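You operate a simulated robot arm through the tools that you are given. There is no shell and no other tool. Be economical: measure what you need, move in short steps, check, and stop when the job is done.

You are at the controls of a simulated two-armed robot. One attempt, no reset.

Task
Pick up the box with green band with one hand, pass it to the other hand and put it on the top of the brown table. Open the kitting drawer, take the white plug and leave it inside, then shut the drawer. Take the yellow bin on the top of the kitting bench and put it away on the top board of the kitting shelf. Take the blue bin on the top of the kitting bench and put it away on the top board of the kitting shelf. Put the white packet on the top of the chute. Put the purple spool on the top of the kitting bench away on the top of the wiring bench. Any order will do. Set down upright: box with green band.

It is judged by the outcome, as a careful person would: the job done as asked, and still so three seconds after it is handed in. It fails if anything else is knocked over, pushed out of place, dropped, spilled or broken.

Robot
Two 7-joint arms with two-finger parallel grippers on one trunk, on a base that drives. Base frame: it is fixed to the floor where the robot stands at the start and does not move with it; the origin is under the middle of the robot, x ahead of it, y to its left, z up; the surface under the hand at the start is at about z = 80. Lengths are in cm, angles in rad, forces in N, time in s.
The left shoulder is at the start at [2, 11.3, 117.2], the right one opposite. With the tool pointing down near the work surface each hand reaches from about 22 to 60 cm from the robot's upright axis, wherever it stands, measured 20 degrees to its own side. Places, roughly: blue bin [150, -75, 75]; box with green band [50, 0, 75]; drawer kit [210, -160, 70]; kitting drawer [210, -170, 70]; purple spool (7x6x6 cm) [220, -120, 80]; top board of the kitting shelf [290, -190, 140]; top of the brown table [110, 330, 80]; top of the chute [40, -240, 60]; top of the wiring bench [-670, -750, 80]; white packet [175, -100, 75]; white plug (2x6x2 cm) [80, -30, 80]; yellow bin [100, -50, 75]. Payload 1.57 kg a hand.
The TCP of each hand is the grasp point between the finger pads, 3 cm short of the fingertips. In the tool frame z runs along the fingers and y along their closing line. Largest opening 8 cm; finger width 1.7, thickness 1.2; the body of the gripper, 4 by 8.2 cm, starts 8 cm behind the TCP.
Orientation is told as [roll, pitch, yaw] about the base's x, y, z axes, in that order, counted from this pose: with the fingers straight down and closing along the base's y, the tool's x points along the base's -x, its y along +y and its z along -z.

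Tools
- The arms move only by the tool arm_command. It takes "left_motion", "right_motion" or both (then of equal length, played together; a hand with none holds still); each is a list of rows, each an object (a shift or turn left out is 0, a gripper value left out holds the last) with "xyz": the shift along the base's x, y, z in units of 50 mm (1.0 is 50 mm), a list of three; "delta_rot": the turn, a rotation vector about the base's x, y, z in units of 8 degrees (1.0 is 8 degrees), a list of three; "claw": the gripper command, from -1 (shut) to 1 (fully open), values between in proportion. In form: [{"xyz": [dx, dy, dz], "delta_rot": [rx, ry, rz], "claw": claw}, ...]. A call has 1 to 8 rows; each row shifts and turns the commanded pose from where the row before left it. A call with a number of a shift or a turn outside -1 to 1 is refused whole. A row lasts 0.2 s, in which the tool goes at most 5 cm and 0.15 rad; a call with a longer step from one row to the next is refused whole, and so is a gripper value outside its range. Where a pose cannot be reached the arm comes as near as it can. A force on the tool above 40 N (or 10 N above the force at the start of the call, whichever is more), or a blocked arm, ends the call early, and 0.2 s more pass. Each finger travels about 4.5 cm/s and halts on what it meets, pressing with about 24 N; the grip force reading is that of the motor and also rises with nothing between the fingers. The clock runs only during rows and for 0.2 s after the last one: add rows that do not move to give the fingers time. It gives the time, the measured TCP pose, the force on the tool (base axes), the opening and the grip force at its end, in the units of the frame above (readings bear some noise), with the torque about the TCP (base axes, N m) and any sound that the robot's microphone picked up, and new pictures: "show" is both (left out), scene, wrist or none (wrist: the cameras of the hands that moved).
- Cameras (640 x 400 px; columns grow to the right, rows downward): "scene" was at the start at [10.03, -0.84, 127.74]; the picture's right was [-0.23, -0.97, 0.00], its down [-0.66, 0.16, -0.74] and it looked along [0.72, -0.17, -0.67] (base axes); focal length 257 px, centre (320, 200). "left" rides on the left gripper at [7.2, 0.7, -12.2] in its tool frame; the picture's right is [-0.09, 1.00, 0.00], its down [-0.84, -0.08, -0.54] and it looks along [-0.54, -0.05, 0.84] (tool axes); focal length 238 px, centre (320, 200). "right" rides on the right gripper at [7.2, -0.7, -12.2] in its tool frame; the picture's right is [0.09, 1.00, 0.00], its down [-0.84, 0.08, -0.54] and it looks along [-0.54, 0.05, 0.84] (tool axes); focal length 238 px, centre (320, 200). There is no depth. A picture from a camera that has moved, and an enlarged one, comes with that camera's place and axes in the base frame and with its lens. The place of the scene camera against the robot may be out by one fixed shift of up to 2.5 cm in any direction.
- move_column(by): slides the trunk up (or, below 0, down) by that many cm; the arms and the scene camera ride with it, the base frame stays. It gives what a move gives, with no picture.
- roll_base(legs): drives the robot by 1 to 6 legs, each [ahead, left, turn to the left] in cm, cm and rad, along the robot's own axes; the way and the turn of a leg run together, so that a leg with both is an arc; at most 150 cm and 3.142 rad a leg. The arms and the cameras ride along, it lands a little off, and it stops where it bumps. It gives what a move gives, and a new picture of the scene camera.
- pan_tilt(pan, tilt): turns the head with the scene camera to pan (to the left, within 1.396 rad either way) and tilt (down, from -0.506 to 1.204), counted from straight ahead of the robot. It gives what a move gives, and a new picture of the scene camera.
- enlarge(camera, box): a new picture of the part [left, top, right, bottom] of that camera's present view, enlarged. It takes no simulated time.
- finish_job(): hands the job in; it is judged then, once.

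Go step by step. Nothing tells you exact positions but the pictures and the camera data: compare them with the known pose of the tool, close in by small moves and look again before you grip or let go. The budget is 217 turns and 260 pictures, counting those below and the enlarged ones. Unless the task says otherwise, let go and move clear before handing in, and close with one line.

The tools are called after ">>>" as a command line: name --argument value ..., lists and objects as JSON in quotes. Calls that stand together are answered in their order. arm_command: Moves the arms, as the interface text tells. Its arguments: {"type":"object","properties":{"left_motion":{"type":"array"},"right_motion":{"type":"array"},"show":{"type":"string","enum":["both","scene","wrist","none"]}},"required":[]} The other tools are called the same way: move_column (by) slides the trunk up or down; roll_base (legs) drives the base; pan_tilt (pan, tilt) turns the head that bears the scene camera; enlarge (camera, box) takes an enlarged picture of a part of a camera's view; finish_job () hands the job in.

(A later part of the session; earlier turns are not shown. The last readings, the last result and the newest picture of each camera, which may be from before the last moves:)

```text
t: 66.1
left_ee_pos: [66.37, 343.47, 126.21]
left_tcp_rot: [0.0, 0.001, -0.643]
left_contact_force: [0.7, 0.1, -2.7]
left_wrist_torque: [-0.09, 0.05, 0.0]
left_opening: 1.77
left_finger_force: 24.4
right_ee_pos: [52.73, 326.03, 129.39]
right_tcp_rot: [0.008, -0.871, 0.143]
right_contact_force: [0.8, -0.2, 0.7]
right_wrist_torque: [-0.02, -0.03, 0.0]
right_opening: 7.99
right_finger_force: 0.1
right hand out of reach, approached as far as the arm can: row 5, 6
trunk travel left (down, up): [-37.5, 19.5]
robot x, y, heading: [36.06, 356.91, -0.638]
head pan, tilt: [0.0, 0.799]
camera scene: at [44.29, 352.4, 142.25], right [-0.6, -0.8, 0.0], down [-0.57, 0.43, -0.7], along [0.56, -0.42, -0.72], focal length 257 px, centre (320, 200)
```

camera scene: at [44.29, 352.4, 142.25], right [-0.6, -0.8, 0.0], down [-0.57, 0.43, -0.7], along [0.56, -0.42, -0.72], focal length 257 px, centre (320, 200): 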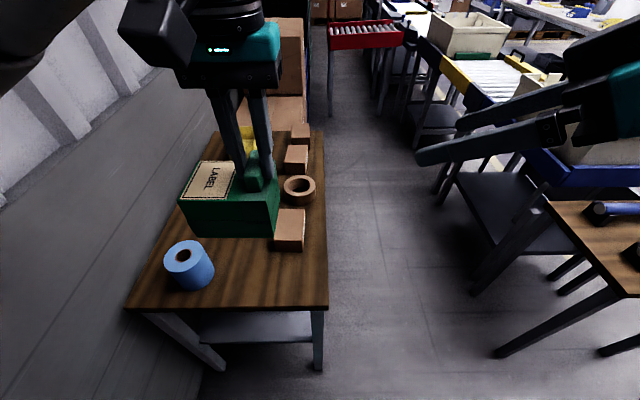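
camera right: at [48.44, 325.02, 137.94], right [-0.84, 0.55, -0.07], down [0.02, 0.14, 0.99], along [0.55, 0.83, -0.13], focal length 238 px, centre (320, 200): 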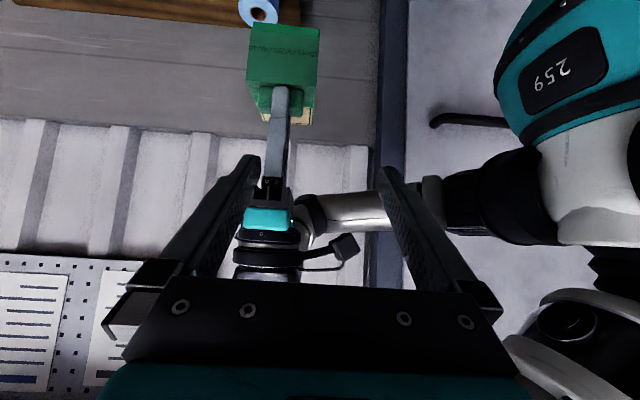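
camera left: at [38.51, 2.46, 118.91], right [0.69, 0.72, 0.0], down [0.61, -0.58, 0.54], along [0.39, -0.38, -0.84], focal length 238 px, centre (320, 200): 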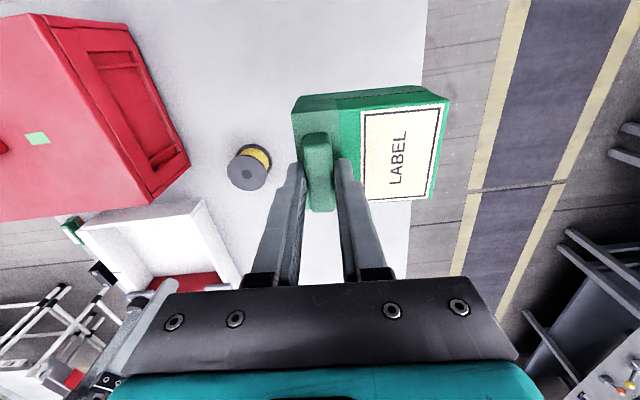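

>>> arm_command --left_motion '[{"xyz": [0.143, -0.231, -0.14], "delta_rot": [0, 0, -0.936]}, {"xyz": [0.143, -0.231, -0.14], "delta_rot": [0, 0, -0.936]}, {"xyz": [0.143, -0.231, -0.14], "delta_rot": [0, 0, -0.936]}, {"xyz": [0.143, -0.231, -0.14], "delta_rot": [0, 0, -0.936]}, {"xyz": [0.143, -0.231, -0.14], "delta_rot": [0, 0, -0.936]}, {"xyz": [0.143, -0.231, -0.14], "delta_rot": [0, 0, -0.936]}, {"xyz": [0, 0, 0]}]' --show "both"

>>> enlarge --camera "right" --box '[0, 0, 640, 400]'

```text
t: 67.7
left_ee_pos: [70.67, 336.49, 122.13]
left_tcp_rot: [0.0, 0.0, -1.429]
left_contact_force: [0.7, 0.3, -2.6]
left_wrist_torque: [0.0, 0.09, 0.0]
left_opening: 1.79
left_finger_force: 24.2
right_ee_pos: [52.6, 326.06, 129.38]
right_tcp_rot: [0.01, -0.871, 0.148]
right_contact_force: [-0.5, -0.7, -1.5]
right_wrist_torque: [0.0, 0.01, -0.02]
right_opening: 7.99
right_finger_force: 0.1
trunk travel left (down, up): [-37.5, 19.5]
robot x, y, heading: [36.04, 356.53, -0.641]
head pan, tilt: [0.0, 0.799]
camera scene: at [44.27, 352.41, 142.25], right [-0.6, -0.8, 0.0], down [-0.57, 0.43, -0.7], along [0.56, -0.42, -0.72], focal length 257 px, centre (320, 200)
camera left: at [70.36, 343.67, 134.37], right [1.0, 0.05, 0.0], down [0.04, -0.84, 0.54], along [0.03, -0.54, -0.84], focal length 238 px, centre (320, 200)
```

scene: 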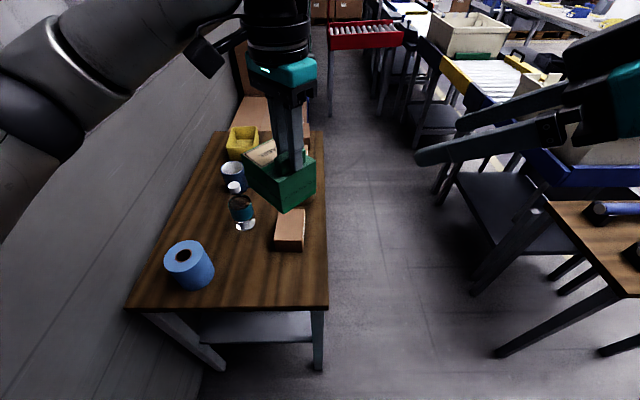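
left: 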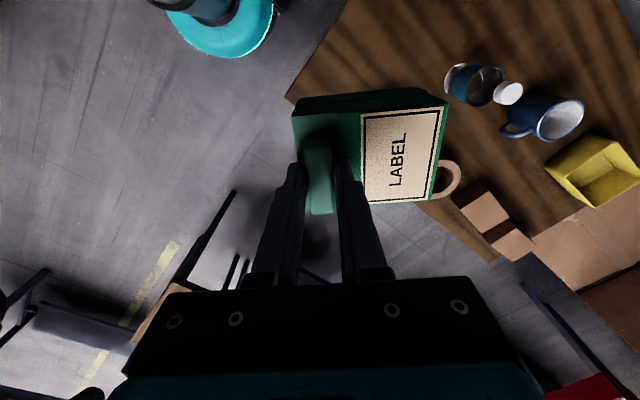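

```text
1.00 times, centred on (320, 200) of right (not enlarged: the box is as wide or as high as the picture)
camera zoom: at [39.05, 323.09, 131.67], right [-0.21, 0.98, -0.06], down [0.11, 0.09, 0.99], along [0.97, 0.2, -0.13], focal length 238 px, centre (320, 200)
```

zoom: 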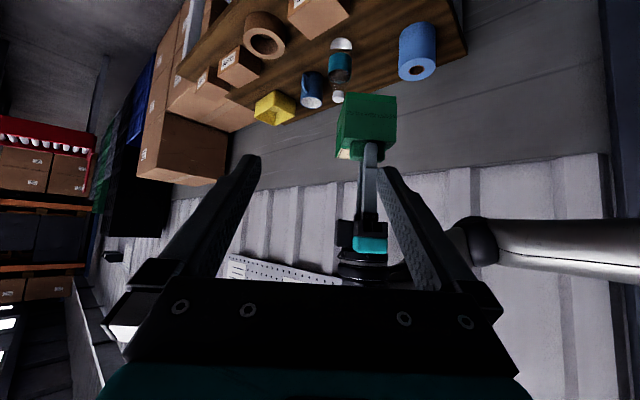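

Both are lined up: left hand's closing line runs along +x of the base, right tool points (+0.76, +0.11, -0.64). Move the right hand to a pre-grasp point 8 cm short of the handle.

>>> arm_command --right_motion '[{"xyz": [0.51, 0.485, -0.115]}, {"xyz": [0.51, 0.485, -0.115]}, {"xyz": [0.51, 0.485, -0.115]}, {"xyz": [0.51, 0.485, -0.115]}, {"xyz": [0, 0, 0]}]' --show "both"

```text
t: 68.9
left_ee_pos: [70.51, 336.5, 122.07]
left_tcp_rot: [0.0, 0.001, -1.426]
left_contact_force: [-0.3, 0.5, -2.1]
left_wrist_torque: [-0.03, 0.1, -0.01]
left_opening: 1.77
left_finger_force: 24.2
right_ee_pos: [63.5, 335.03, 127.42]
right_tcp_rot: [0.006, -0.873, 0.144]
right_contact_force: [0.6, 0.4, 0.5]
right_wrist_torque: [0.02, -0.04, 0.03]
right_opening: 7.97
right_finger_force: 0.0
right hand out of reach, approached as far as the arm can: row 1, 2
trunk travel left (down, up): [-37.5, 19.5]
robot x, y, heading: [36.25, 356.8, -0.637]
head pan, tilt: [0.0, 0.799]
camera scene: at [44.22, 352.35, 142.25], right [-0.6, -0.8, 0.0], down [-0.57, 0.43, -0.7], along [0.56, -0.42, -0.72], focal length 257 px, centre (320, 200)
camera right: at [49.88, 332.1, 129.75], right [-0.21, 0.98, -0.07], down [0.11, 0.09, 0.99], along [0.97, 0.2, -0.13], focal length 238 px, centre (320, 200)
```

scene: 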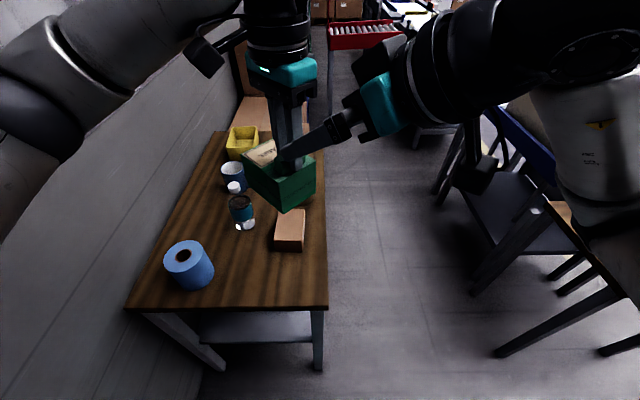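
right: 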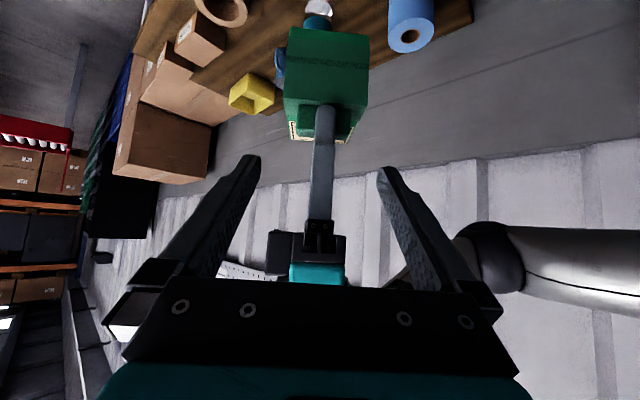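

>>> enlarge --camera "right" --box '[220, 20, 440, 220]'

>>> enlarge --camera "scene" --box '[220, 60, 420, 220]'

```text
2.00 times, centred on (330, 120) of right
camera zoom: at [49.88, 332.1, 129.75], right [-0.21, 0.98, -0.07], down [0.11, 0.09, 0.99], along [0.97, 0.2, -0.13], focal length 477 px, centre (300, 360)
```

zoom: 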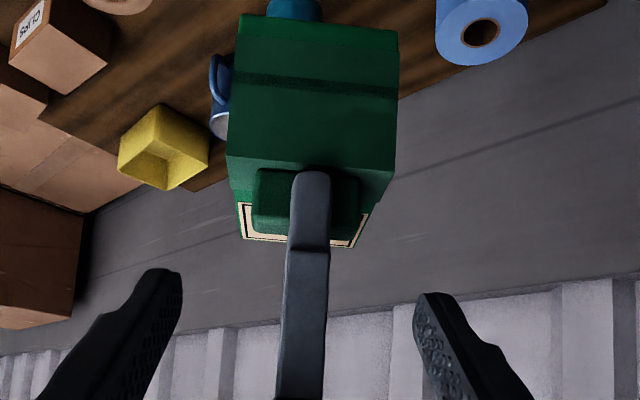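

```text
2.50 times, centred on (320, 140) of scene
camera zoom: at [44.22, 352.35, 142.25], right [-0.6, -0.8, 0.0], down [-0.57, 0.43, -0.7], along [0.56, -0.42, -0.72], focal length 642 px, centre (320, 350)
```

zoom: 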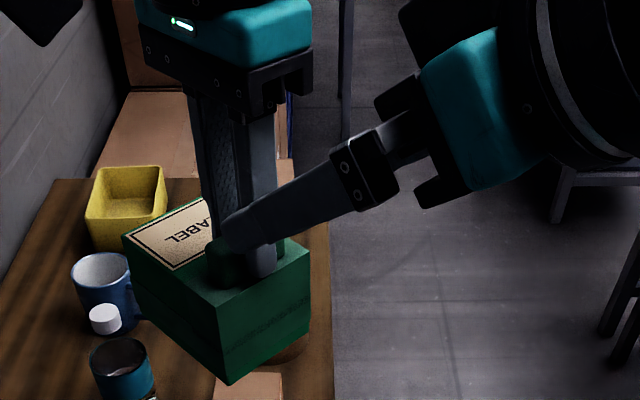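

>>> arm_command --right_motion '[{"xyz": [0.24, 0.07, -0.33]}, {"xyz": [0.24, 0.07, -0.33]}, {"xyz": [0, 0, 0]}]' --show "wrist"

>>> enlarge --camera "right" --box '[220, 20, 440, 220]'

>>> enlarge --camera "scene" --box '[220, 60, 420, 220]'

```text
t: 69.7
left_ee_pos: [70.6, 336.55, 122.15]
left_tcp_rot: [0.0, 0.001, -1.427]
left_contact_force: [0.8, 0.9, -3.2]
left_wrist_torque: [-0.02, 0.09, 0.0]
left_opening: 1.77
left_finger_force: 24.5
right_ee_pos: [66.12, 335.69, 124.23]
right_tcp_rot: [0.004, -0.873, 0.144]
right_contact_force: [-0.4, 0.3, 0.6]
right_wrist_torque: [-0.01, -0.02, -0.01]
right_opening: 8.01
right_finger_force: 0.0
trunk travel left (down, up): [-37.5, 19.5]
robot x, y, heading: [35.97, 356.56, -0.639]
head pan, tilt: [0.0, 0.799]
camera right: at [52.34, 332.87, 126.51], right [-0.21, 0.98, -0.07], down [0.11, 0.09, 0.99], along [0.97, 0.2, -0.13], focal length 238 px, centre (320, 200)
```

right: 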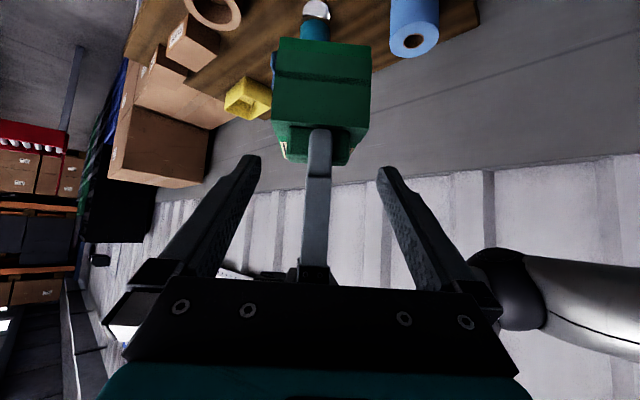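

```text
2.00 times, centred on (330, 120) of right
camera zoom: at [52.34, 332.87, 126.51], right [-0.21, 0.98, -0.07], down [0.11, 0.09, 0.99], along [0.97, 0.2, -0.13], focal length 477 px, centre (300, 360)
```

zoom: 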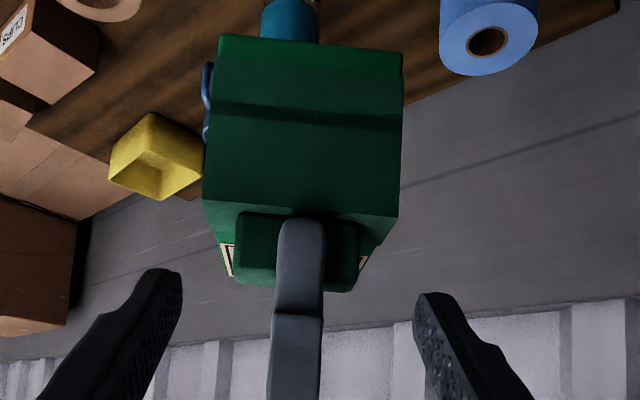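

```text
2.50 times, centred on (320, 140) of scene
camera zoom: at [44.26, 352.38, 142.25], right [-0.6, -0.8, 0.0], down [-0.57, 0.43, -0.7], along [0.56, -0.42, -0.72], focal length 642 px, centre (320, 350)
```

zoom: 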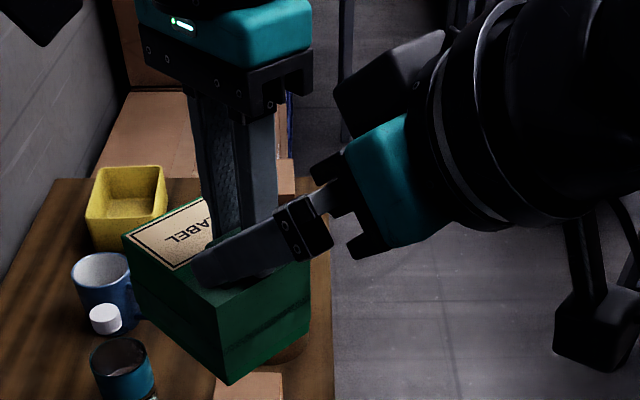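

>>> arm_command --right_motion '[{"xyz": [0.25, 0.035, -0.25]}, {"xyz": [0.25, 0.035, -0.24]}, {"xyz": [0, 0, 0]}]' --show "wrist"

>>> enlarge --camera "right" --box '[220, 20, 440, 220]'

>>> enlarge --camera "scene" --box '[220, 60, 420, 220]'

```text
t: 70.5
left_ee_pos: [70.65, 336.49, 122.08]
left_tcp_rot: [0.0, 0.0, -1.426]
left_contact_force: [0.2, 0.3, -2.6]
left_wrist_torque: [-0.02, 0.1, -0.01]
left_opening: 1.74
left_finger_force: 24.3
right_ee_pos: [68.47, 336.04, 121.85]
right_tcp_rot: [0.009, -0.872, 0.144]
right_contact_force: [-0.2, 0.3, 0.7]
right_wrist_torque: [0.01, 0.0, 0.0]
right_opening: 8.01
right_finger_force: 0.0
trunk travel left (down, up): [-37.5, 19.5]
robot x, y, heading: [36.28, 356.48, -0.642]
head pan, tilt: [0.0, 0.799]
camera right: at [54.84, 333.19, 124.12], right [-0.21, 0.98, -0.07], down [0.11, 0.09, 0.99], along [0.97, 0.2, -0.13], focal length 238 px, centre (320, 200)
```

right: 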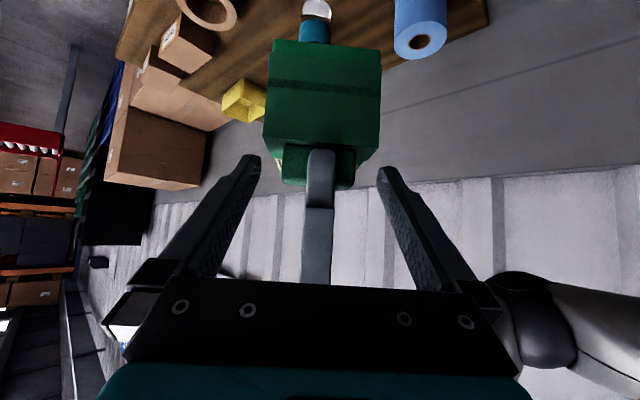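

```text
2.00 times, centred on (330, 120) of right
camera zoom: at [54.84, 333.19, 124.12], right [-0.21, 0.98, -0.07], down [0.11, 0.09, 0.99], along [0.97, 0.2, -0.13], focal length 477 px, centre (300, 360)
```

zoom: 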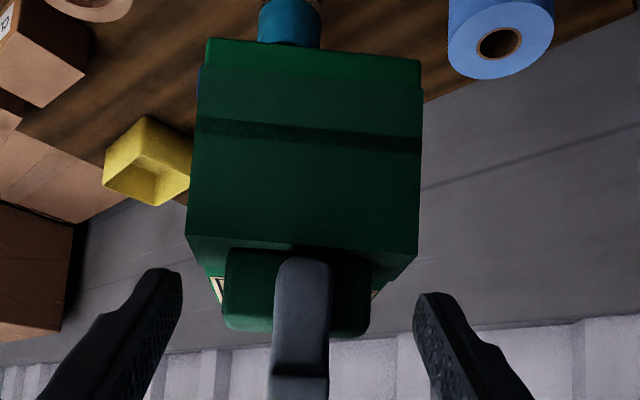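

```text
2.50 times, centred on (320, 140) of scene
camera zoom: at [44.26, 352.38, 142.25], right [-0.6, -0.8, 0.0], down [-0.57, 0.43, -0.7], along [0.56, -0.42, -0.72], focal length 642 px, centre (320, 350)
```

zoom: 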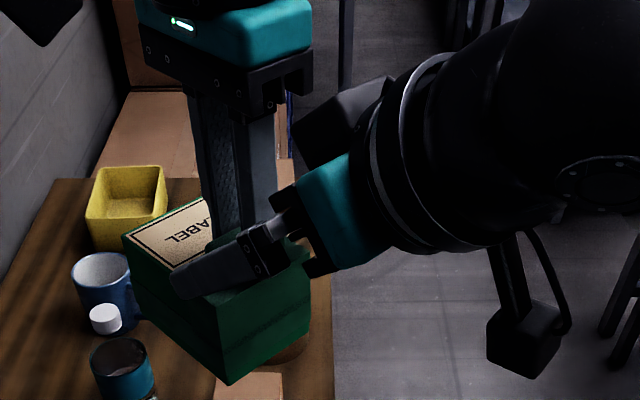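

>>> arm_command --right_motion '[{"xyz": [0.19, 0.025, -0.12]}, {"xyz": [0, 0, 0]}, {"xyz": [0, 0, 0]}]' --show "none"

>>> enlarge --camera "right" --box '[220, 20, 440, 220]'

>>> enlarge --camera "left" --box '[200, 60, 460, 240]'

```text
t: 71.3
left_ee_pos: [70.71, 336.47, 122.08]
left_tcp_rot: [-0.001, -0.001, -1.426]
left_contact_force: [0.3, 0.5, -2.3]
left_wrist_torque: [0.01, 0.1, 0.03]
left_opening: 1.76
left_finger_force: 23.5
right_ee_pos: [69.4, 336.2, 121.31]
right_tcp_rot: [0.007, -0.873, 0.146]
right_contact_force: [0.1, 0.2, -0.6]
right_wrist_torque: [-0.02, -0.01, 0.0]
right_opening: 8.0
right_finger_force: 0.1
trunk travel left (down, up): [-37.5, 19.5]
robot x, y, heading: [35.83, 356.84, -0.643]
head pan, tilt: [0.0, 0.799]
```

```text
2.00 times, centred on (330, 120) of right
camera zoom: at [55.79, 333.28, 123.52], right [-0.21, 0.98, -0.07], down [0.11, 0.09, 0.99], along [0.97, 0.2, -0.13], focal length 477 px, centre (300, 360)
```

zoom: 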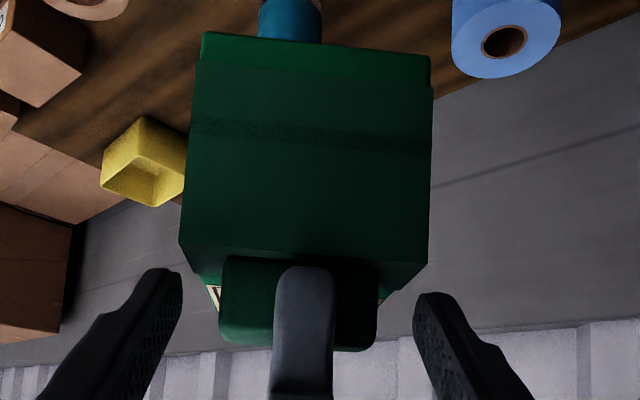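

```text
2.22 times, centred on (330, 150) of left
camera zoom: at [70.36, 343.68, 134.37], right [1.0, 0.05, 0.0], down [0.04, -0.84, 0.54], along [0.03, -0.54, -0.84], focal length 530 px, centre (298, 311)
```

zoom: 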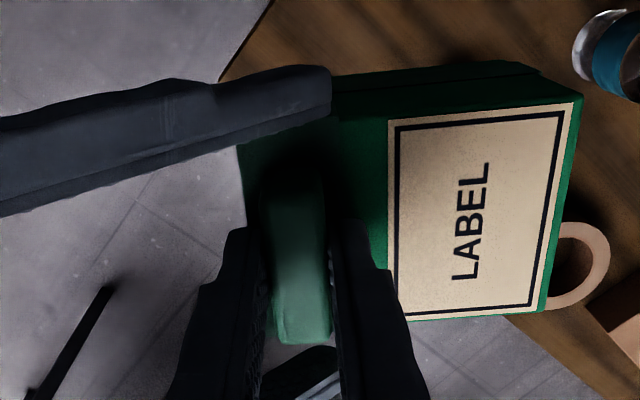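

The left camera shows the right fingers spanning the handle ends. Close the right gripper.

>>> arm_command --right_motion '[{"claw": -1}, {"claw": -1}, {"claw": -1}, {"claw": -1}, {"claw": -1}]' --show "wrist"

>>> enlarge --camera "left" --box '[200, 60, 460, 240]'

```text
t: 72.5
left_ee_pos: [70.65, 336.52, 122.03]
left_tcp_rot: [0.0, 0.003, -1.426]
left_contact_force: [-1.6, 3.1, -2.2]
left_wrist_torque: [0.17, 0.13, 0.0]
left_opening: 1.74
left_finger_force: 24.0
right_ee_pos: [69.46, 336.14, 121.17]
right_tcp_rot: [0.004, -0.873, 0.145]
right_contact_force: [1.1, -2.1, 0.2]
right_wrist_torque: [-0.14, -0.04, -0.05]
right_opening: 4.96
right_finger_force: 24.2
trunk travel left (down, up): [-37.5, 19.5]
robot x, y, heading: [36.4, 356.81, -0.64]
head pan, tilt: [0.0, 0.799]
camera right: at [55.77, 333.25, 123.52], right [-0.21, 0.98, -0.07], down [0.11, 0.09, 0.99], along [0.97, 0.2, -0.13], focal length 238 px, centre (320, 200)
```

right: 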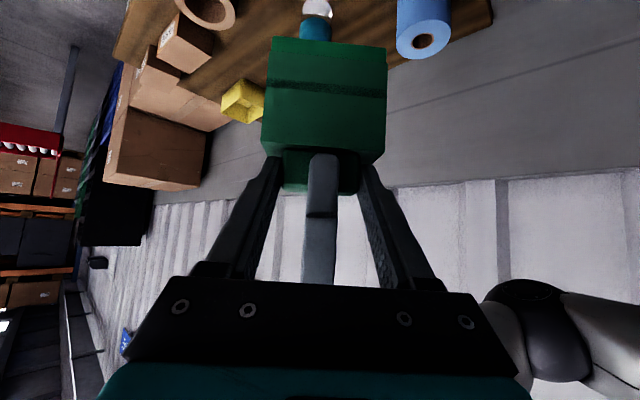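

```text
2.22 times, centred on (330, 150) of left
camera zoom: at [70.35, 343.68, 134.38], right [1.0, 0.05, 0.0], down [0.04, -0.84, 0.54], along [0.03, -0.54, -0.84], focal length 530 px, centre (298, 311)
```

zoom: 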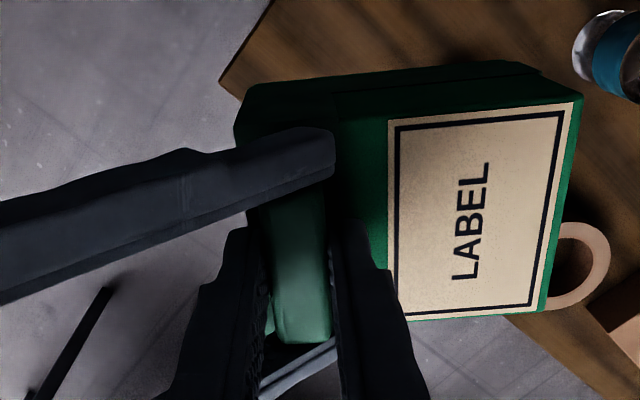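

Both hands hold the handle (right opening 4.96). Now release with the left and lift it straight up slowly.

>>> arm_command --left_motion '[{"claw": -0.3}, {"claw": -0.3}, {"xyz": [0, 0, 0.2]}, {"xyz": [0, 0, 0.4]}, {"xyz": [0, 0, 0]}]' --show "both"

```text
t: 73.7
left_ee_pos: [70.62, 336.48, 125.17]
left_tcp_rot: [0.001, 0.0, -1.425]
left_contact_force: [-0.1, 0.2, 0.4]
left_wrist_torque: [0.01, 0.0, 0.01]
left_opening: 2.77
left_finger_force: 0.0
right_ee_pos: [69.42, 336.21, 121.28]
right_tcp_rot: [0.006, -0.872, 0.145]
right_contact_force: [-0.2, -0.2, -0.6]
right_wrist_torque: [-0.03, 0.11, -0.01]
right_opening: 4.96
right_finger_force: 24.0
trunk travel left (down, up): [-37.5, 19.5]
robot x, y, heading: [36.35, 356.58, -0.643]
head pan, tilt: [0.0, 0.799]
camera scene: at [44.29, 352.39, 142.25], right [-0.6, -0.8, 0.0], down [-0.57, 0.43, -0.7], along [0.56, -0.42, -0.72], focal length 257 px, centre (320, 200)
camera left: at [70.28, 343.55, 137.42], right [1.0, 0.05, 0.0], down [0.04, -0.84, 0.54], along [0.03, -0.54, -0.84], focal length 238 px, centre (320, 200)
```

scene: 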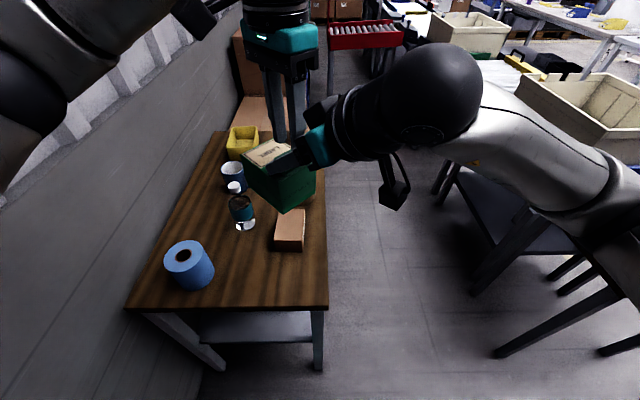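
left: 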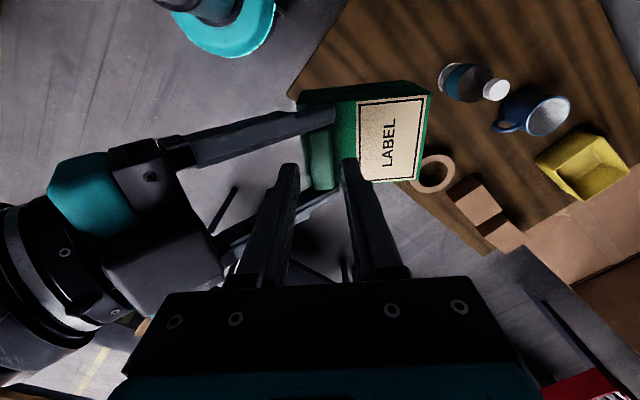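

The right hand holds the box alone. Move the left up and back clear, then shift the box over the free patch.

>>> arm_command --left_motion '[{"xyz": [0, 0, 1]}, {"xyz": [0, 0, 0.8]}, {"xyz": [-0.4, 0.5, 0]}, {"xyz": [-0.5, 0.7, 0]}, {"xyz": [-0.5, 0.7, 0]}, {"xyz": [-0.3, 0.5, 0]}]' --right_motion '[{"xyz": [0, 0, 0]}, {"xyz": [0, 0, 0]}, {"xyz": [0.2, 0.3, 0]}, {"xyz": [0.3, 0.45, 0]}, {"xyz": [0.3, 0.45, 0]}, {"xyz": [0.12, 0.2, 0]}]' --show "scene"

```text
t: 75.1
left_ee_pos: [62.25, 348.46, 134.01]
left_tcp_rot: [0.0, 0.004, -1.426]
left_contact_force: [0.3, 0.6, -0.7]
left_wrist_torque: [-0.01, 0.0, 0.01]
left_opening: 2.79
left_finger_force: 0.1
right_ee_pos: [74.04, 343.24, 121.42]
right_tcp_rot: [0.007, -0.873, 0.145]
right_contact_force: [-0.6, 0.5, -2.4]
right_wrist_torque: [-0.01, 0.13, 0.03]
right_opening: 4.98
right_finger_force: 24.2
trunk travel left (down, up): [-37.5, 19.5]
robot x, y, heading: [36.09, 356.77, -0.64]
head pan, tilt: [0.0, 0.799]
camera scene: at [44.25, 352.43, 142.25], right [-0.6, -0.8, 0.0], down [-0.57, 0.43, -0.7], along [0.56, -0.42, -0.72], focal length 257 px, centre (320, 200)
```

scene: 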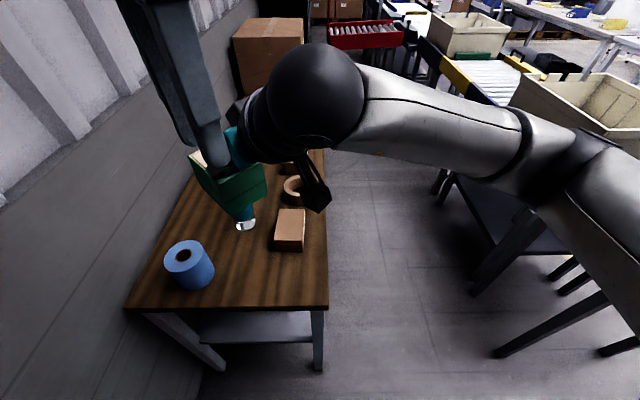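

Lower the trunk to bring the box down near the table.

>>> move_column --by -27

>>> pan_tilt --pan 0.1 --tilt 0.9

>>> enlarge --camera "right" --box '[120, 0, 520, 250]'

```text
t: 77.8
left_ee_pos: [62.3, 348.29, 107.04]
left_tcp_rot: [0.001, -0.001, -1.427]
left_contact_force: [-0.4, -0.8, 0.4]
left_wrist_torque: [-0.01, 0.0, -0.03]
left_opening: 2.78
left_finger_force: 0.1
right_ee_pos: [73.98, 343.09, 94.36]
right_tcp_rot: [0.007, -0.872, 0.145]
right_contact_force: [-0.7, 0.3, -2.0]
right_wrist_torque: [-0.03, 0.12, 0.02]
right_opening: 4.97
right_finger_force: 24.3
trunk travel left (down, up): [-10.5, 46.5]
robot x, y, heading: [35.75, 356.74, -0.641]
head pan, tilt: [0.0, 0.799]
```

```text
t: 78.5
left_ee_pos: [62.15, 348.29, 107.14]
left_tcp_rot: [0.0, 0.0, -1.426]
left_contact_force: [0.2, -0.7, -0.3]
left_wrist_torque: [0.0, -0.03, -0.02]
left_opening: 2.78
left_finger_force: 0.1
right_ee_pos: [73.97, 343.14, 94.24]
right_tcp_rot: [0.007, -0.873, 0.143]
right_contact_force: [-0.3, 0.2, -2.0]
right_wrist_torque: [-0.01, 0.1, -0.01]
right_opening: 4.96
right_finger_force: 23.9
trunk travel left (down, up): [-10.5, 46.5]
robot x, y, heading: [36.12, 356.5, -0.644]
head pan, tilt: [0.099, 0.901]
camera scene: at [44.27, 353.32, 114.46], right [-0.52, -0.86, 0.0], down [-0.67, 0.4, -0.62], along [0.53, -0.32, -0.78], focal length 257 px, centre (320, 200)
```

scene: 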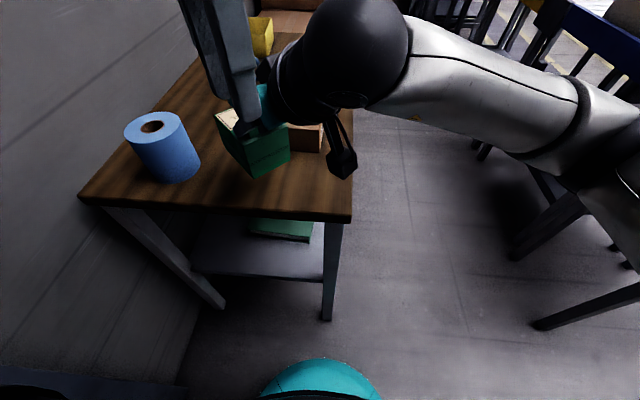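

```text
1.60 times, centred on (320, 125) of right
camera zoom: at [60.31, 340.21, 96.63], right [-0.21, 0.98, -0.07], down [0.11, 0.09, 0.99], along [0.97, 0.2, -0.13], focal length 381 px, centre (320, 320)
```

zoom: 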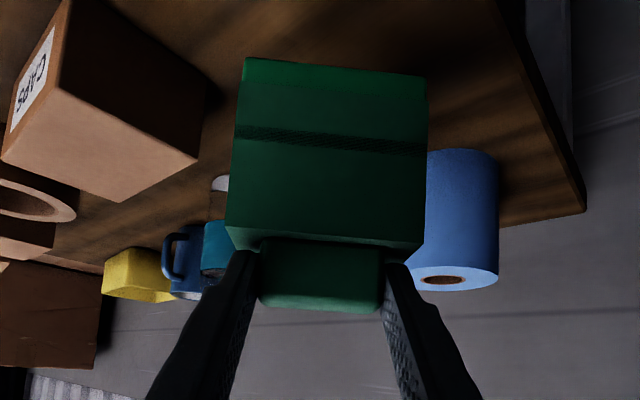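

>>> arm_command --right_motion '[{"xyz": [0, 0, -0.35]}, {"xyz": [0, 0, -0.35]}, {"xyz": [0, 0, -0.15]}, {"xyz": [0, 0, 0]}]' --show "scene"

>>> enlarge --camera "scene" --box '[180, 80, 360, 220]'

```text
t: 79.5
left_ee_pos: [62.28, 348.4, 106.97]
left_tcp_rot: [0.0, 0.002, -1.427]
left_contact_force: [-0.2, -0.2, -0.2]
left_wrist_torque: [-0.03, 0.02, 0.02]
left_opening: 2.81
left_finger_force: 0.2
right_ee_pos: [73.96, 343.09, 89.9]
right_tcp_rot: [0.007, -0.871, 0.145]
right_contact_force: [0.6, 0.2, -2.8]
right_wrist_torque: [-0.02, 0.09, -0.02]
right_opening: 4.96
right_finger_force: 24.5
trunk travel left (down, up): [-10.5, 46.5]
robot x, y, heading: [36.02, 356.87, -0.643]
head pan, tilt: [0.099, 0.901]
camera scene: at [44.27, 353.32, 114.46], right [-0.52, -0.86, 0.0], down [-0.67, 0.4, -0.62], along [0.53, -0.32, -0.78], focal length 257 px, centre (320, 200)
```

scene: 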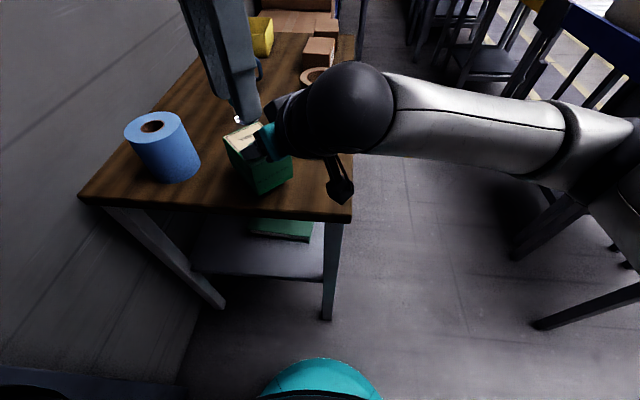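

```text
2.86 times, centred on (270, 150) of scene
camera zoom: at [44.27, 353.32, 114.46], right [-0.52, -0.86, 0.0], down [-0.67, 0.4, -0.62], along [0.53, -0.32, -0.78], focal length 734 px, centre (463, 343)
```

zoom: 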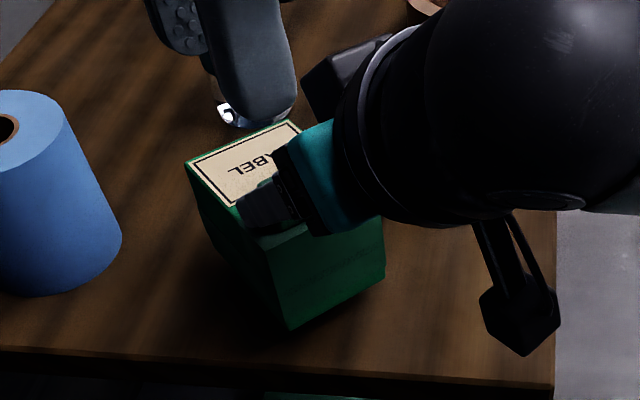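

>>> arm_command --right_motion '[{"xyz": [0.3, -0.1, 0]}, {"xyz": [0, 0, -0.12]}, {"xyz": [0, 0, 0]}]' --show "none"

>>> arm_command --right_motion '[{"xyz": [0, 0, -0.08]}, {"xyz": [0, 0, 0]}]' --show "none"

>>> enlarge --camera "right" --box '[120, 0, 520, 250]'

```text
t: 80.3
left_ee_pos: [62.25, 348.42, 106.97]
left_tcp_rot: [0.001, 0.001, -1.426]
left_contact_force: [0.0, -0.1, 0.3]
left_wrist_torque: [0.04, -0.01, -0.01]
left_opening: 2.79
left_finger_force: 0.1
right_ee_pos: [75.44, 342.52, 89.36]
right_tcp_rot: [0.007, -0.873, 0.145]
right_contact_force: [-0.2, -0.4, -3.0]
right_wrist_torque: [-0.01, 0.12, -0.03]
right_opening: 5.0
right_finger_force: 24.3
trunk travel left (down, up): [-10.5, 46.5]
robot x, y, heading: [36.34, 356.39, -0.639]
head pan, tilt: [0.099, 0.901]
```

```text
t: 80.9
left_ee_pos: [62.31, 348.47, 107.05]
left_tcp_rot: [0.0, 0.0, -1.426]
left_contact_force: [-0.3, -1.0, 0.3]
left_wrist_torque: [-0.01, -0.02, 0.01]
left_opening: 2.79
left_finger_force: 0.1
right_ee_pos: [75.5, 342.54, 89.13]
right_tcp_rot: [0.008, -0.872, 0.145]
right_contact_force: [0.5, 0.2, -2.4]
right_wrist_torque: [-0.04, 0.11, 0.04]
right_opening: 4.95
right_finger_force: 24.4
trunk travel left (down, up): [-10.5, 46.5]
robot x, y, heading: [36.1, 356.53, -0.645]
head pan, tilt: [0.099, 0.901]
```

```text
1.60 times, centred on (320, 125) of right
camera zoom: at [61.86, 339.63, 91.37], right [-0.21, 0.98, -0.07], down [0.11, 0.09, 0.99], along [0.97, 0.2, -0.13], focal length 381 px, centre (320, 320)
```

zoom: 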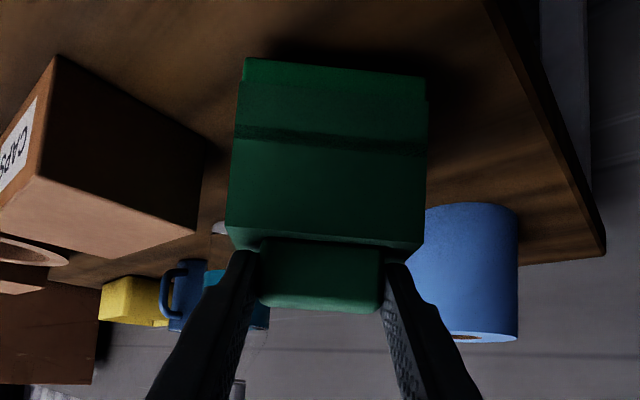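

>>> arm_command --right_motion '[{"xyz": [0, 0, -0.1]}, {"xyz": [0, 0, 0]}]' --show "none"

>>> arm_command --right_motion '[{"xyz": [0, 0, -0.1]}, {"xyz": [0, 0, 0]}]' --show "none"

>>> arm_command --right_motion '[{"xyz": [0, 0, -0.1]}, {"xyz": [0, 0, 0]}]' --show "wrist"

```text
t: 81.5
left_ee_pos: [62.22, 348.4, 107.03]
left_tcp_rot: [0.0, 0.001, -1.426]
left_contact_force: [0.4, -0.1, -0.4]
left_wrist_torque: [-0.05, -0.03, 0.01]
left_opening: 2.81
left_finger_force: 0.0
right_ee_pos: [75.34, 342.66, 88.59]
right_tcp_rot: [0.006, -0.874, 0.145]
right_contact_force: [1.3, 0.0, -2.9]
right_wrist_torque: [-0.03, 0.07, 0.0]
right_opening: 4.98
right_finger_force: 23.9
trunk travel left (down, up): [-10.5, 46.5]
robot x, y, heading: [35.98, 356.77, -0.64]
head pan, tilt: [0.099, 0.901]
```

```text
t: 82.1
left_ee_pos: [62.24, 348.31, 107.09]
left_tcp_rot: [0.0, 0.0, -1.426]
left_contact_force: [0.1, 0.1, -0.4]
left_wrist_torque: [0.01, 0.03, -0.01]
left_opening: 2.8
left_finger_force: 0.0
right_ee_pos: [75.35, 342.63, 88.12]
right_tcp_rot: [0.007, -0.874, 0.145]
right_contact_force: [-0.3, 0.4, -3.5]
right_wrist_torque: [-0.01, 0.12, 0.02]
right_opening: 4.97
right_finger_force: 24.0
trunk travel left (down, up): [-10.5, 46.5]
robot x, y, heading: [35.97, 356.84, -0.637]
head pan, tilt: [0.099, 0.901]
```

```text
t: 82.7
left_ee_pos: [62.2, 348.33, 107.1]
left_tcp_rot: [0.0, -0.001, -1.426]
left_contact_force: [-1.0, -0.2, -0.1]
left_wrist_torque: [-0.02, 0.0, 0.01]
left_opening: 2.81
left_finger_force: 0.1
right_ee_pos: [75.51, 342.58, 87.75]
right_tcp_rot: [0.004, -0.875, 0.146]
right_contact_force: [-1.1, -0.4, 2.6]
right_wrist_torque: [-0.14, -0.23, -0.01]
right_opening: 4.96
right_finger_force: 24.1
trunk travel left (down, up): [-10.5, 46.5]
robot x, y, heading: [35.8, 356.77, -0.638]
head pan, tilt: [0.099, 0.901]
camera right: at [61.81, 339.7, 89.93], right [-0.21, 0.98, -0.07], down [0.11, 0.09, 0.99], along [0.97, 0.2, -0.12], focal length 238 px, centre (320, 200)
```

right: 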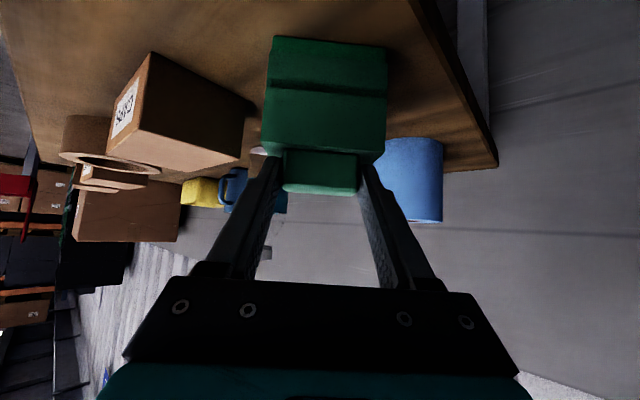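

Contact with the table (force turned upward). I'll ease down a touch and open.

>>> arm_command --right_motion '[{"xyz": [0, 0, -0.03]}, {"claw": 0.2}, {"claw": 0.6}, {"claw": 1}, {"claw": 1}, {"claw": 1}]' --show "wrist"

```text
t: 84.1
left_ee_pos: [62.11, 348.35, 107.11]
left_tcp_rot: [0.001, 0.001, -1.427]
left_contact_force: [-0.1, 1.1, -0.1]
left_wrist_torque: [0.0, 0.0, -0.01]
left_opening: 2.81
left_finger_force: 0.0
right_ee_pos: [75.3, 342.66, 87.74]
right_tcp_rot: [0.006, -0.873, 0.148]
right_contact_force: [0.5, 0.7, 9.2]
right_wrist_torque: [-0.29, -0.19, -0.03]
right_opening: 7.92
right_finger_force: 0.0
trunk travel left (down, up): [-10.5, 46.5]
robot x, y, heading: [36.08, 357.05, -0.642]
head pan, tilt: [0.099, 0.901]
camera right: at [61.78, 339.73, 89.82], right [-0.21, 0.98, -0.07], down [0.11, 0.09, 0.99], along [0.97, 0.2, -0.12], focal length 238 px, centre (320, 200)
```

right: 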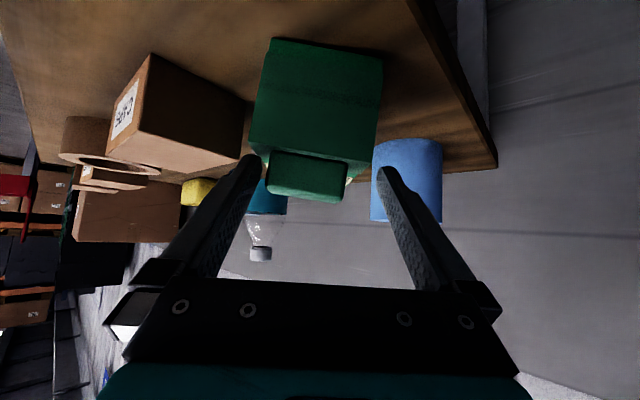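

>>> arm_command --right_motion '[{"xyz": [0, 0, 0.1]}, {"xyz": [0, 0, 0.06]}, {"xyz": [0, 0, 0]}]' --show "wrist"

>>> enlarge --camera "scene" --box '[180, 80, 360, 220]'

>>> enlarge --camera "right" --box '[200, 0, 440, 220]'

```text
t: 84.9
left_ee_pos: [62.24, 348.41, 107.14]
left_tcp_rot: [0.001, 0.0, -1.426]
left_contact_force: [-1.1, -0.2, 0.0]
left_wrist_torque: [-0.02, 0.02, -0.02]
left_opening: 2.81
left_finger_force: 0.1
right_ee_pos: [75.43, 342.64, 88.3]
right_tcp_rot: [0.006, -0.871, 0.145]
right_contact_force: [0.1, 0.4, 0.0]
right_wrist_torque: [-0.04, 0.04, -0.03]
right_opening: 8.0
right_finger_force: 0.0
trunk travel left (down, up): [-10.5, 46.5]
robot x, y, heading: [36.32, 356.89, -0.639]
head pan, tilt: [0.099, 0.901]
camera right: at [61.82, 339.73, 90.53], right [-0.21, 0.98, -0.07], down [0.11, 0.09, 0.99], along [0.97, 0.2, -0.13], focal length 238 px, centre (320, 200)
```

right: 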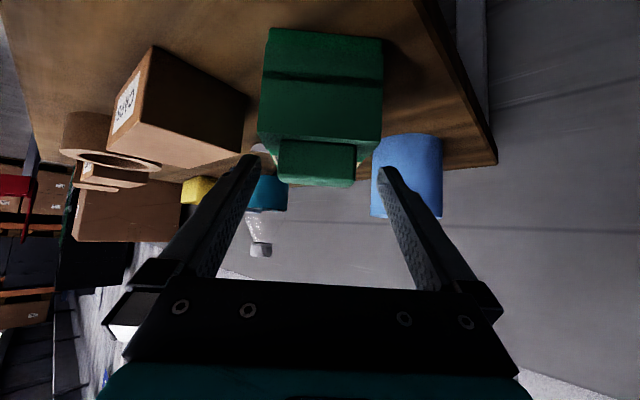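

```text
2.86 times, centred on (270, 150) of scene
camera zoom: at [44.26, 353.33, 114.46], right [-0.52, -0.86, 0.0], down [-0.67, 0.4, -0.62], along [0.53, -0.32, -0.78], focal length 734 px, centre (463, 343)
```

zoom: 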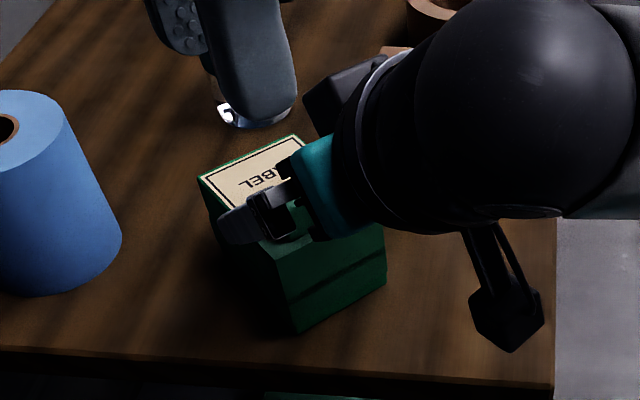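

```text
1.82 times, centred on (320, 110) of right
camera zoom: at [61.82, 339.73, 90.53], right [-0.21, 0.98, -0.07], down [0.11, 0.09, 0.99], along [0.97, 0.2, -0.13], focal length 433 px, centre (320, 364)
```

zoom: 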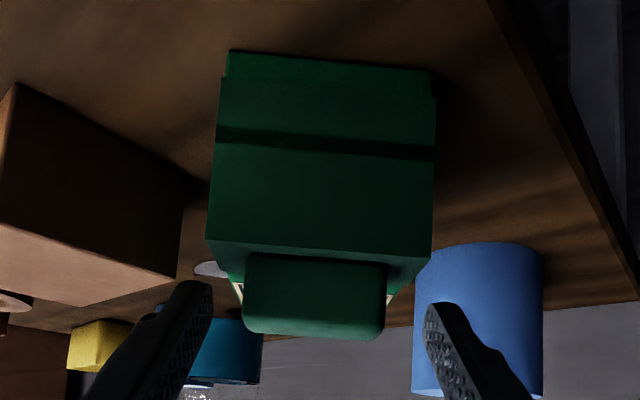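

The box stands upright and free of the fingers. Withdraw the right hand along its own axis.

>>> arm_command --right_motion '[{"xyz": [-0.5, -0.073, 0.43]}, {"xyz": [-0.6, -0.088, 0.52]}, {"xyz": [-0.6, -0.088, 0.52]}, {"xyz": [0, -0.3, 0.5]}, {"xyz": [0, -0.3, 0.5]}]' --left_motion '[{}, {}, {"xyz": [-0.2, 0.2, 0.5]}, {"xyz": [0, 0, 0.8]}, {"xyz": [0, 0, 0.8]}]' --show "scene"

```text
t: 86.1
left_ee_pos: [61.45, 349.51, 117.65]
left_tcp_rot: [-0.001, 0.0, -1.425]
left_contact_force: [1.8, -1.0, -1.1]
left_wrist_torque: [0.11, 0.13, 0.0]
left_opening: 2.8
left_finger_force: 0.1
right_ee_pos: [66.83, 338.37, 100.54]
right_tcp_rot: [0.007, -0.873, 0.145]
right_contact_force: [-0.5, 0.7, -0.5]
right_wrist_torque: [-0.02, -0.02, 0.01]
right_opening: 7.99
right_finger_force: 0.1
trunk travel left (down, up): [-10.5, 46.5]
robot x, y, heading: [36.32, 356.72, -0.643]
head pan, tilt: [0.099, 0.901]
camera scene: at [44.26, 353.32, 114.53], right [-0.51, -0.86, 0.0], down [-0.67, 0.4, -0.63], along [0.54, -0.32, -0.78], focal length 257 px, centre (320, 200)
```

scene: 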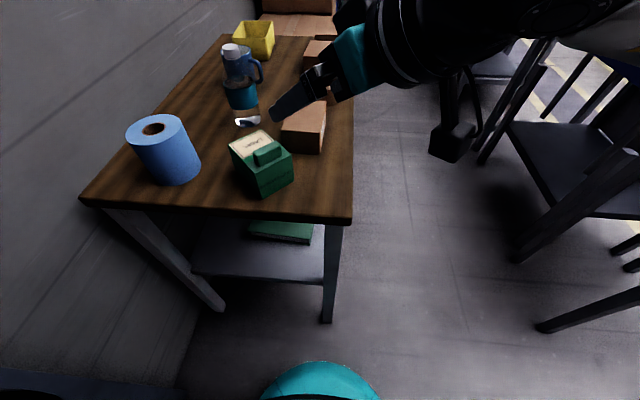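

The box stands upright on the brown table. Now raise the trunk and fold the arms back to the travel pose.

>>> move_column --by 27

>>> arm_command --right_motion '[{"xyz": [-0.43, -0.45, 0.0], "delta_rot": [0.174, 0.69, -0.583]}, {"xyz": [-0.43, -0.45, 0.0], "delta_rot": [0.174, 0.69, -0.583]}, {"xyz": [-0.43, -0.45, 0.0], "delta_rot": [0.174, 0.69, -0.583]}, {"xyz": [-0.43, -0.45, 0.0], "delta_rot": [0.174, 0.69, -0.583]}, {"xyz": [-0.43, -0.45, 0.0], "delta_rot": [0.174, 0.69, -0.583]}, {"xyz": [-0.43, -0.45, 0.0], "delta_rot": [0.174, 0.69, -0.583]}, {"xyz": [-0.43, -0.45, 0.0], "delta_rot": [0.174, 0.69, -0.583]}, {"xyz": [-0.43, -0.45, 0.0], "delta_rot": [0.174, 0.69, -0.583]}]' --left_motion '[{}, {}, {"delta_rot": [0, 0, 0.94], "xyz": [0.25, -0.05, -0.1]}, {"delta_rot": [0, 0, 0.94], "xyz": [0.25, -0.05, -0.1]}, {"delta_rot": [0, 0, 0.94], "xyz": [0.25, -0.05, -0.1]}, {"delta_rot": [0, 0, 0.94], "xyz": [0.25, -0.05, -0.1]}, {"delta_rot": [0, 0, 0.94], "xyz": [0.25, -0.05, -0.1]}, {"delta_rot": [0, 0, 0.94], "xyz": [0.25, -0.05, -0.1]}]' --show "none"

>>> arm_command --right_motion '[{"delta_rot": [0.174, 0.69, -0.583]}, {"xyz": [0, 0, 0]}]' --show "scene"

```text
t: 88.8
left_ee_pos: [61.56, 349.5, 144.65]
left_tcp_rot: [0.0, 0.0, -1.426]
left_contact_force: [6.9, -2.9, 0.8]
left_wrist_torque: [0.18, 0.59, 0.05]
left_opening: 2.8
left_finger_force: 0.1
right_ee_pos: [66.79, 338.41, 127.45]
right_tcp_rot: [0.006, -0.871, 0.146]
right_contact_force: [-0.5, -0.1, -0.2]
right_wrist_torque: [0.01, -0.01, 0.0]
right_opening: 8.0
right_finger_force: 0.0
trunk travel left (down, up): [-37.5, 19.5]
robot x, y, heading: [36.13, 356.78, -0.641]
head pan, tilt: [0.099, 0.901]
```

```text
t: 90.6
left_ee_pos: [69.21, 347.91, 141.66]
left_tcp_rot: [0.001, 0.0, -0.635]
left_contact_force: [-0.5, 1.0, 0.2]
left_wrist_torque: [0.0, 0.03, 0.0]
left_opening: 2.82
left_finger_force: 0.0
right_ee_pos: [49.45, 320.44, 127.46]
right_tcp_rot: [0.041, -0.091, -0.558]
right_contact_force: [-0.1, -0.5, 0.8]
right_wrist_torque: [-0.02, -0.02, -0.03]
right_opening: 8.0
right_finger_force: 0.1
trunk travel left (down, up): [-37.5, 19.5]
robot x, y, heading: [36.39, 356.99, -0.637]
head pan, tilt: [0.099, 0.901]
```

```text
t: 91.2
left_ee_pos: [69.13, 347.93, 141.73]
left_tcp_rot: [0.0, -0.002, -0.638]
left_contact_force: [-0.4, 0.3, -0.1]
left_wrist_torque: [0.0, -0.04, 0.01]
left_opening: 2.79
left_finger_force: 0.1
right_ee_pos: [49.43, 320.41, 127.32]
right_tcp_rot: [0.007, 0.001, -0.638]
right_contact_force: [0.3, 0.3, -0.5]
right_wrist_torque: [-0.03, 0.01, -0.02]
right_opening: 8.02
right_finger_force: 0.1
trunk travel left (down, up): [-37.5, 19.5]
robot x, y, heading: [35.81, 356.7, -0.645]
head pan, tilt: [0.099, 0.901]
camera scene: at [44.22, 353.32, 141.46], right [-0.52, -0.86, 0.0], down [-0.67, 0.4, -0.62], along [0.53, -0.32, -0.78], focal length 257 px, centre (320, 200)
```

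scene: 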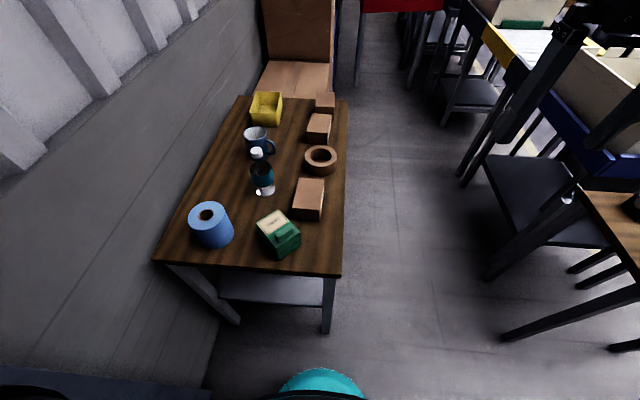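

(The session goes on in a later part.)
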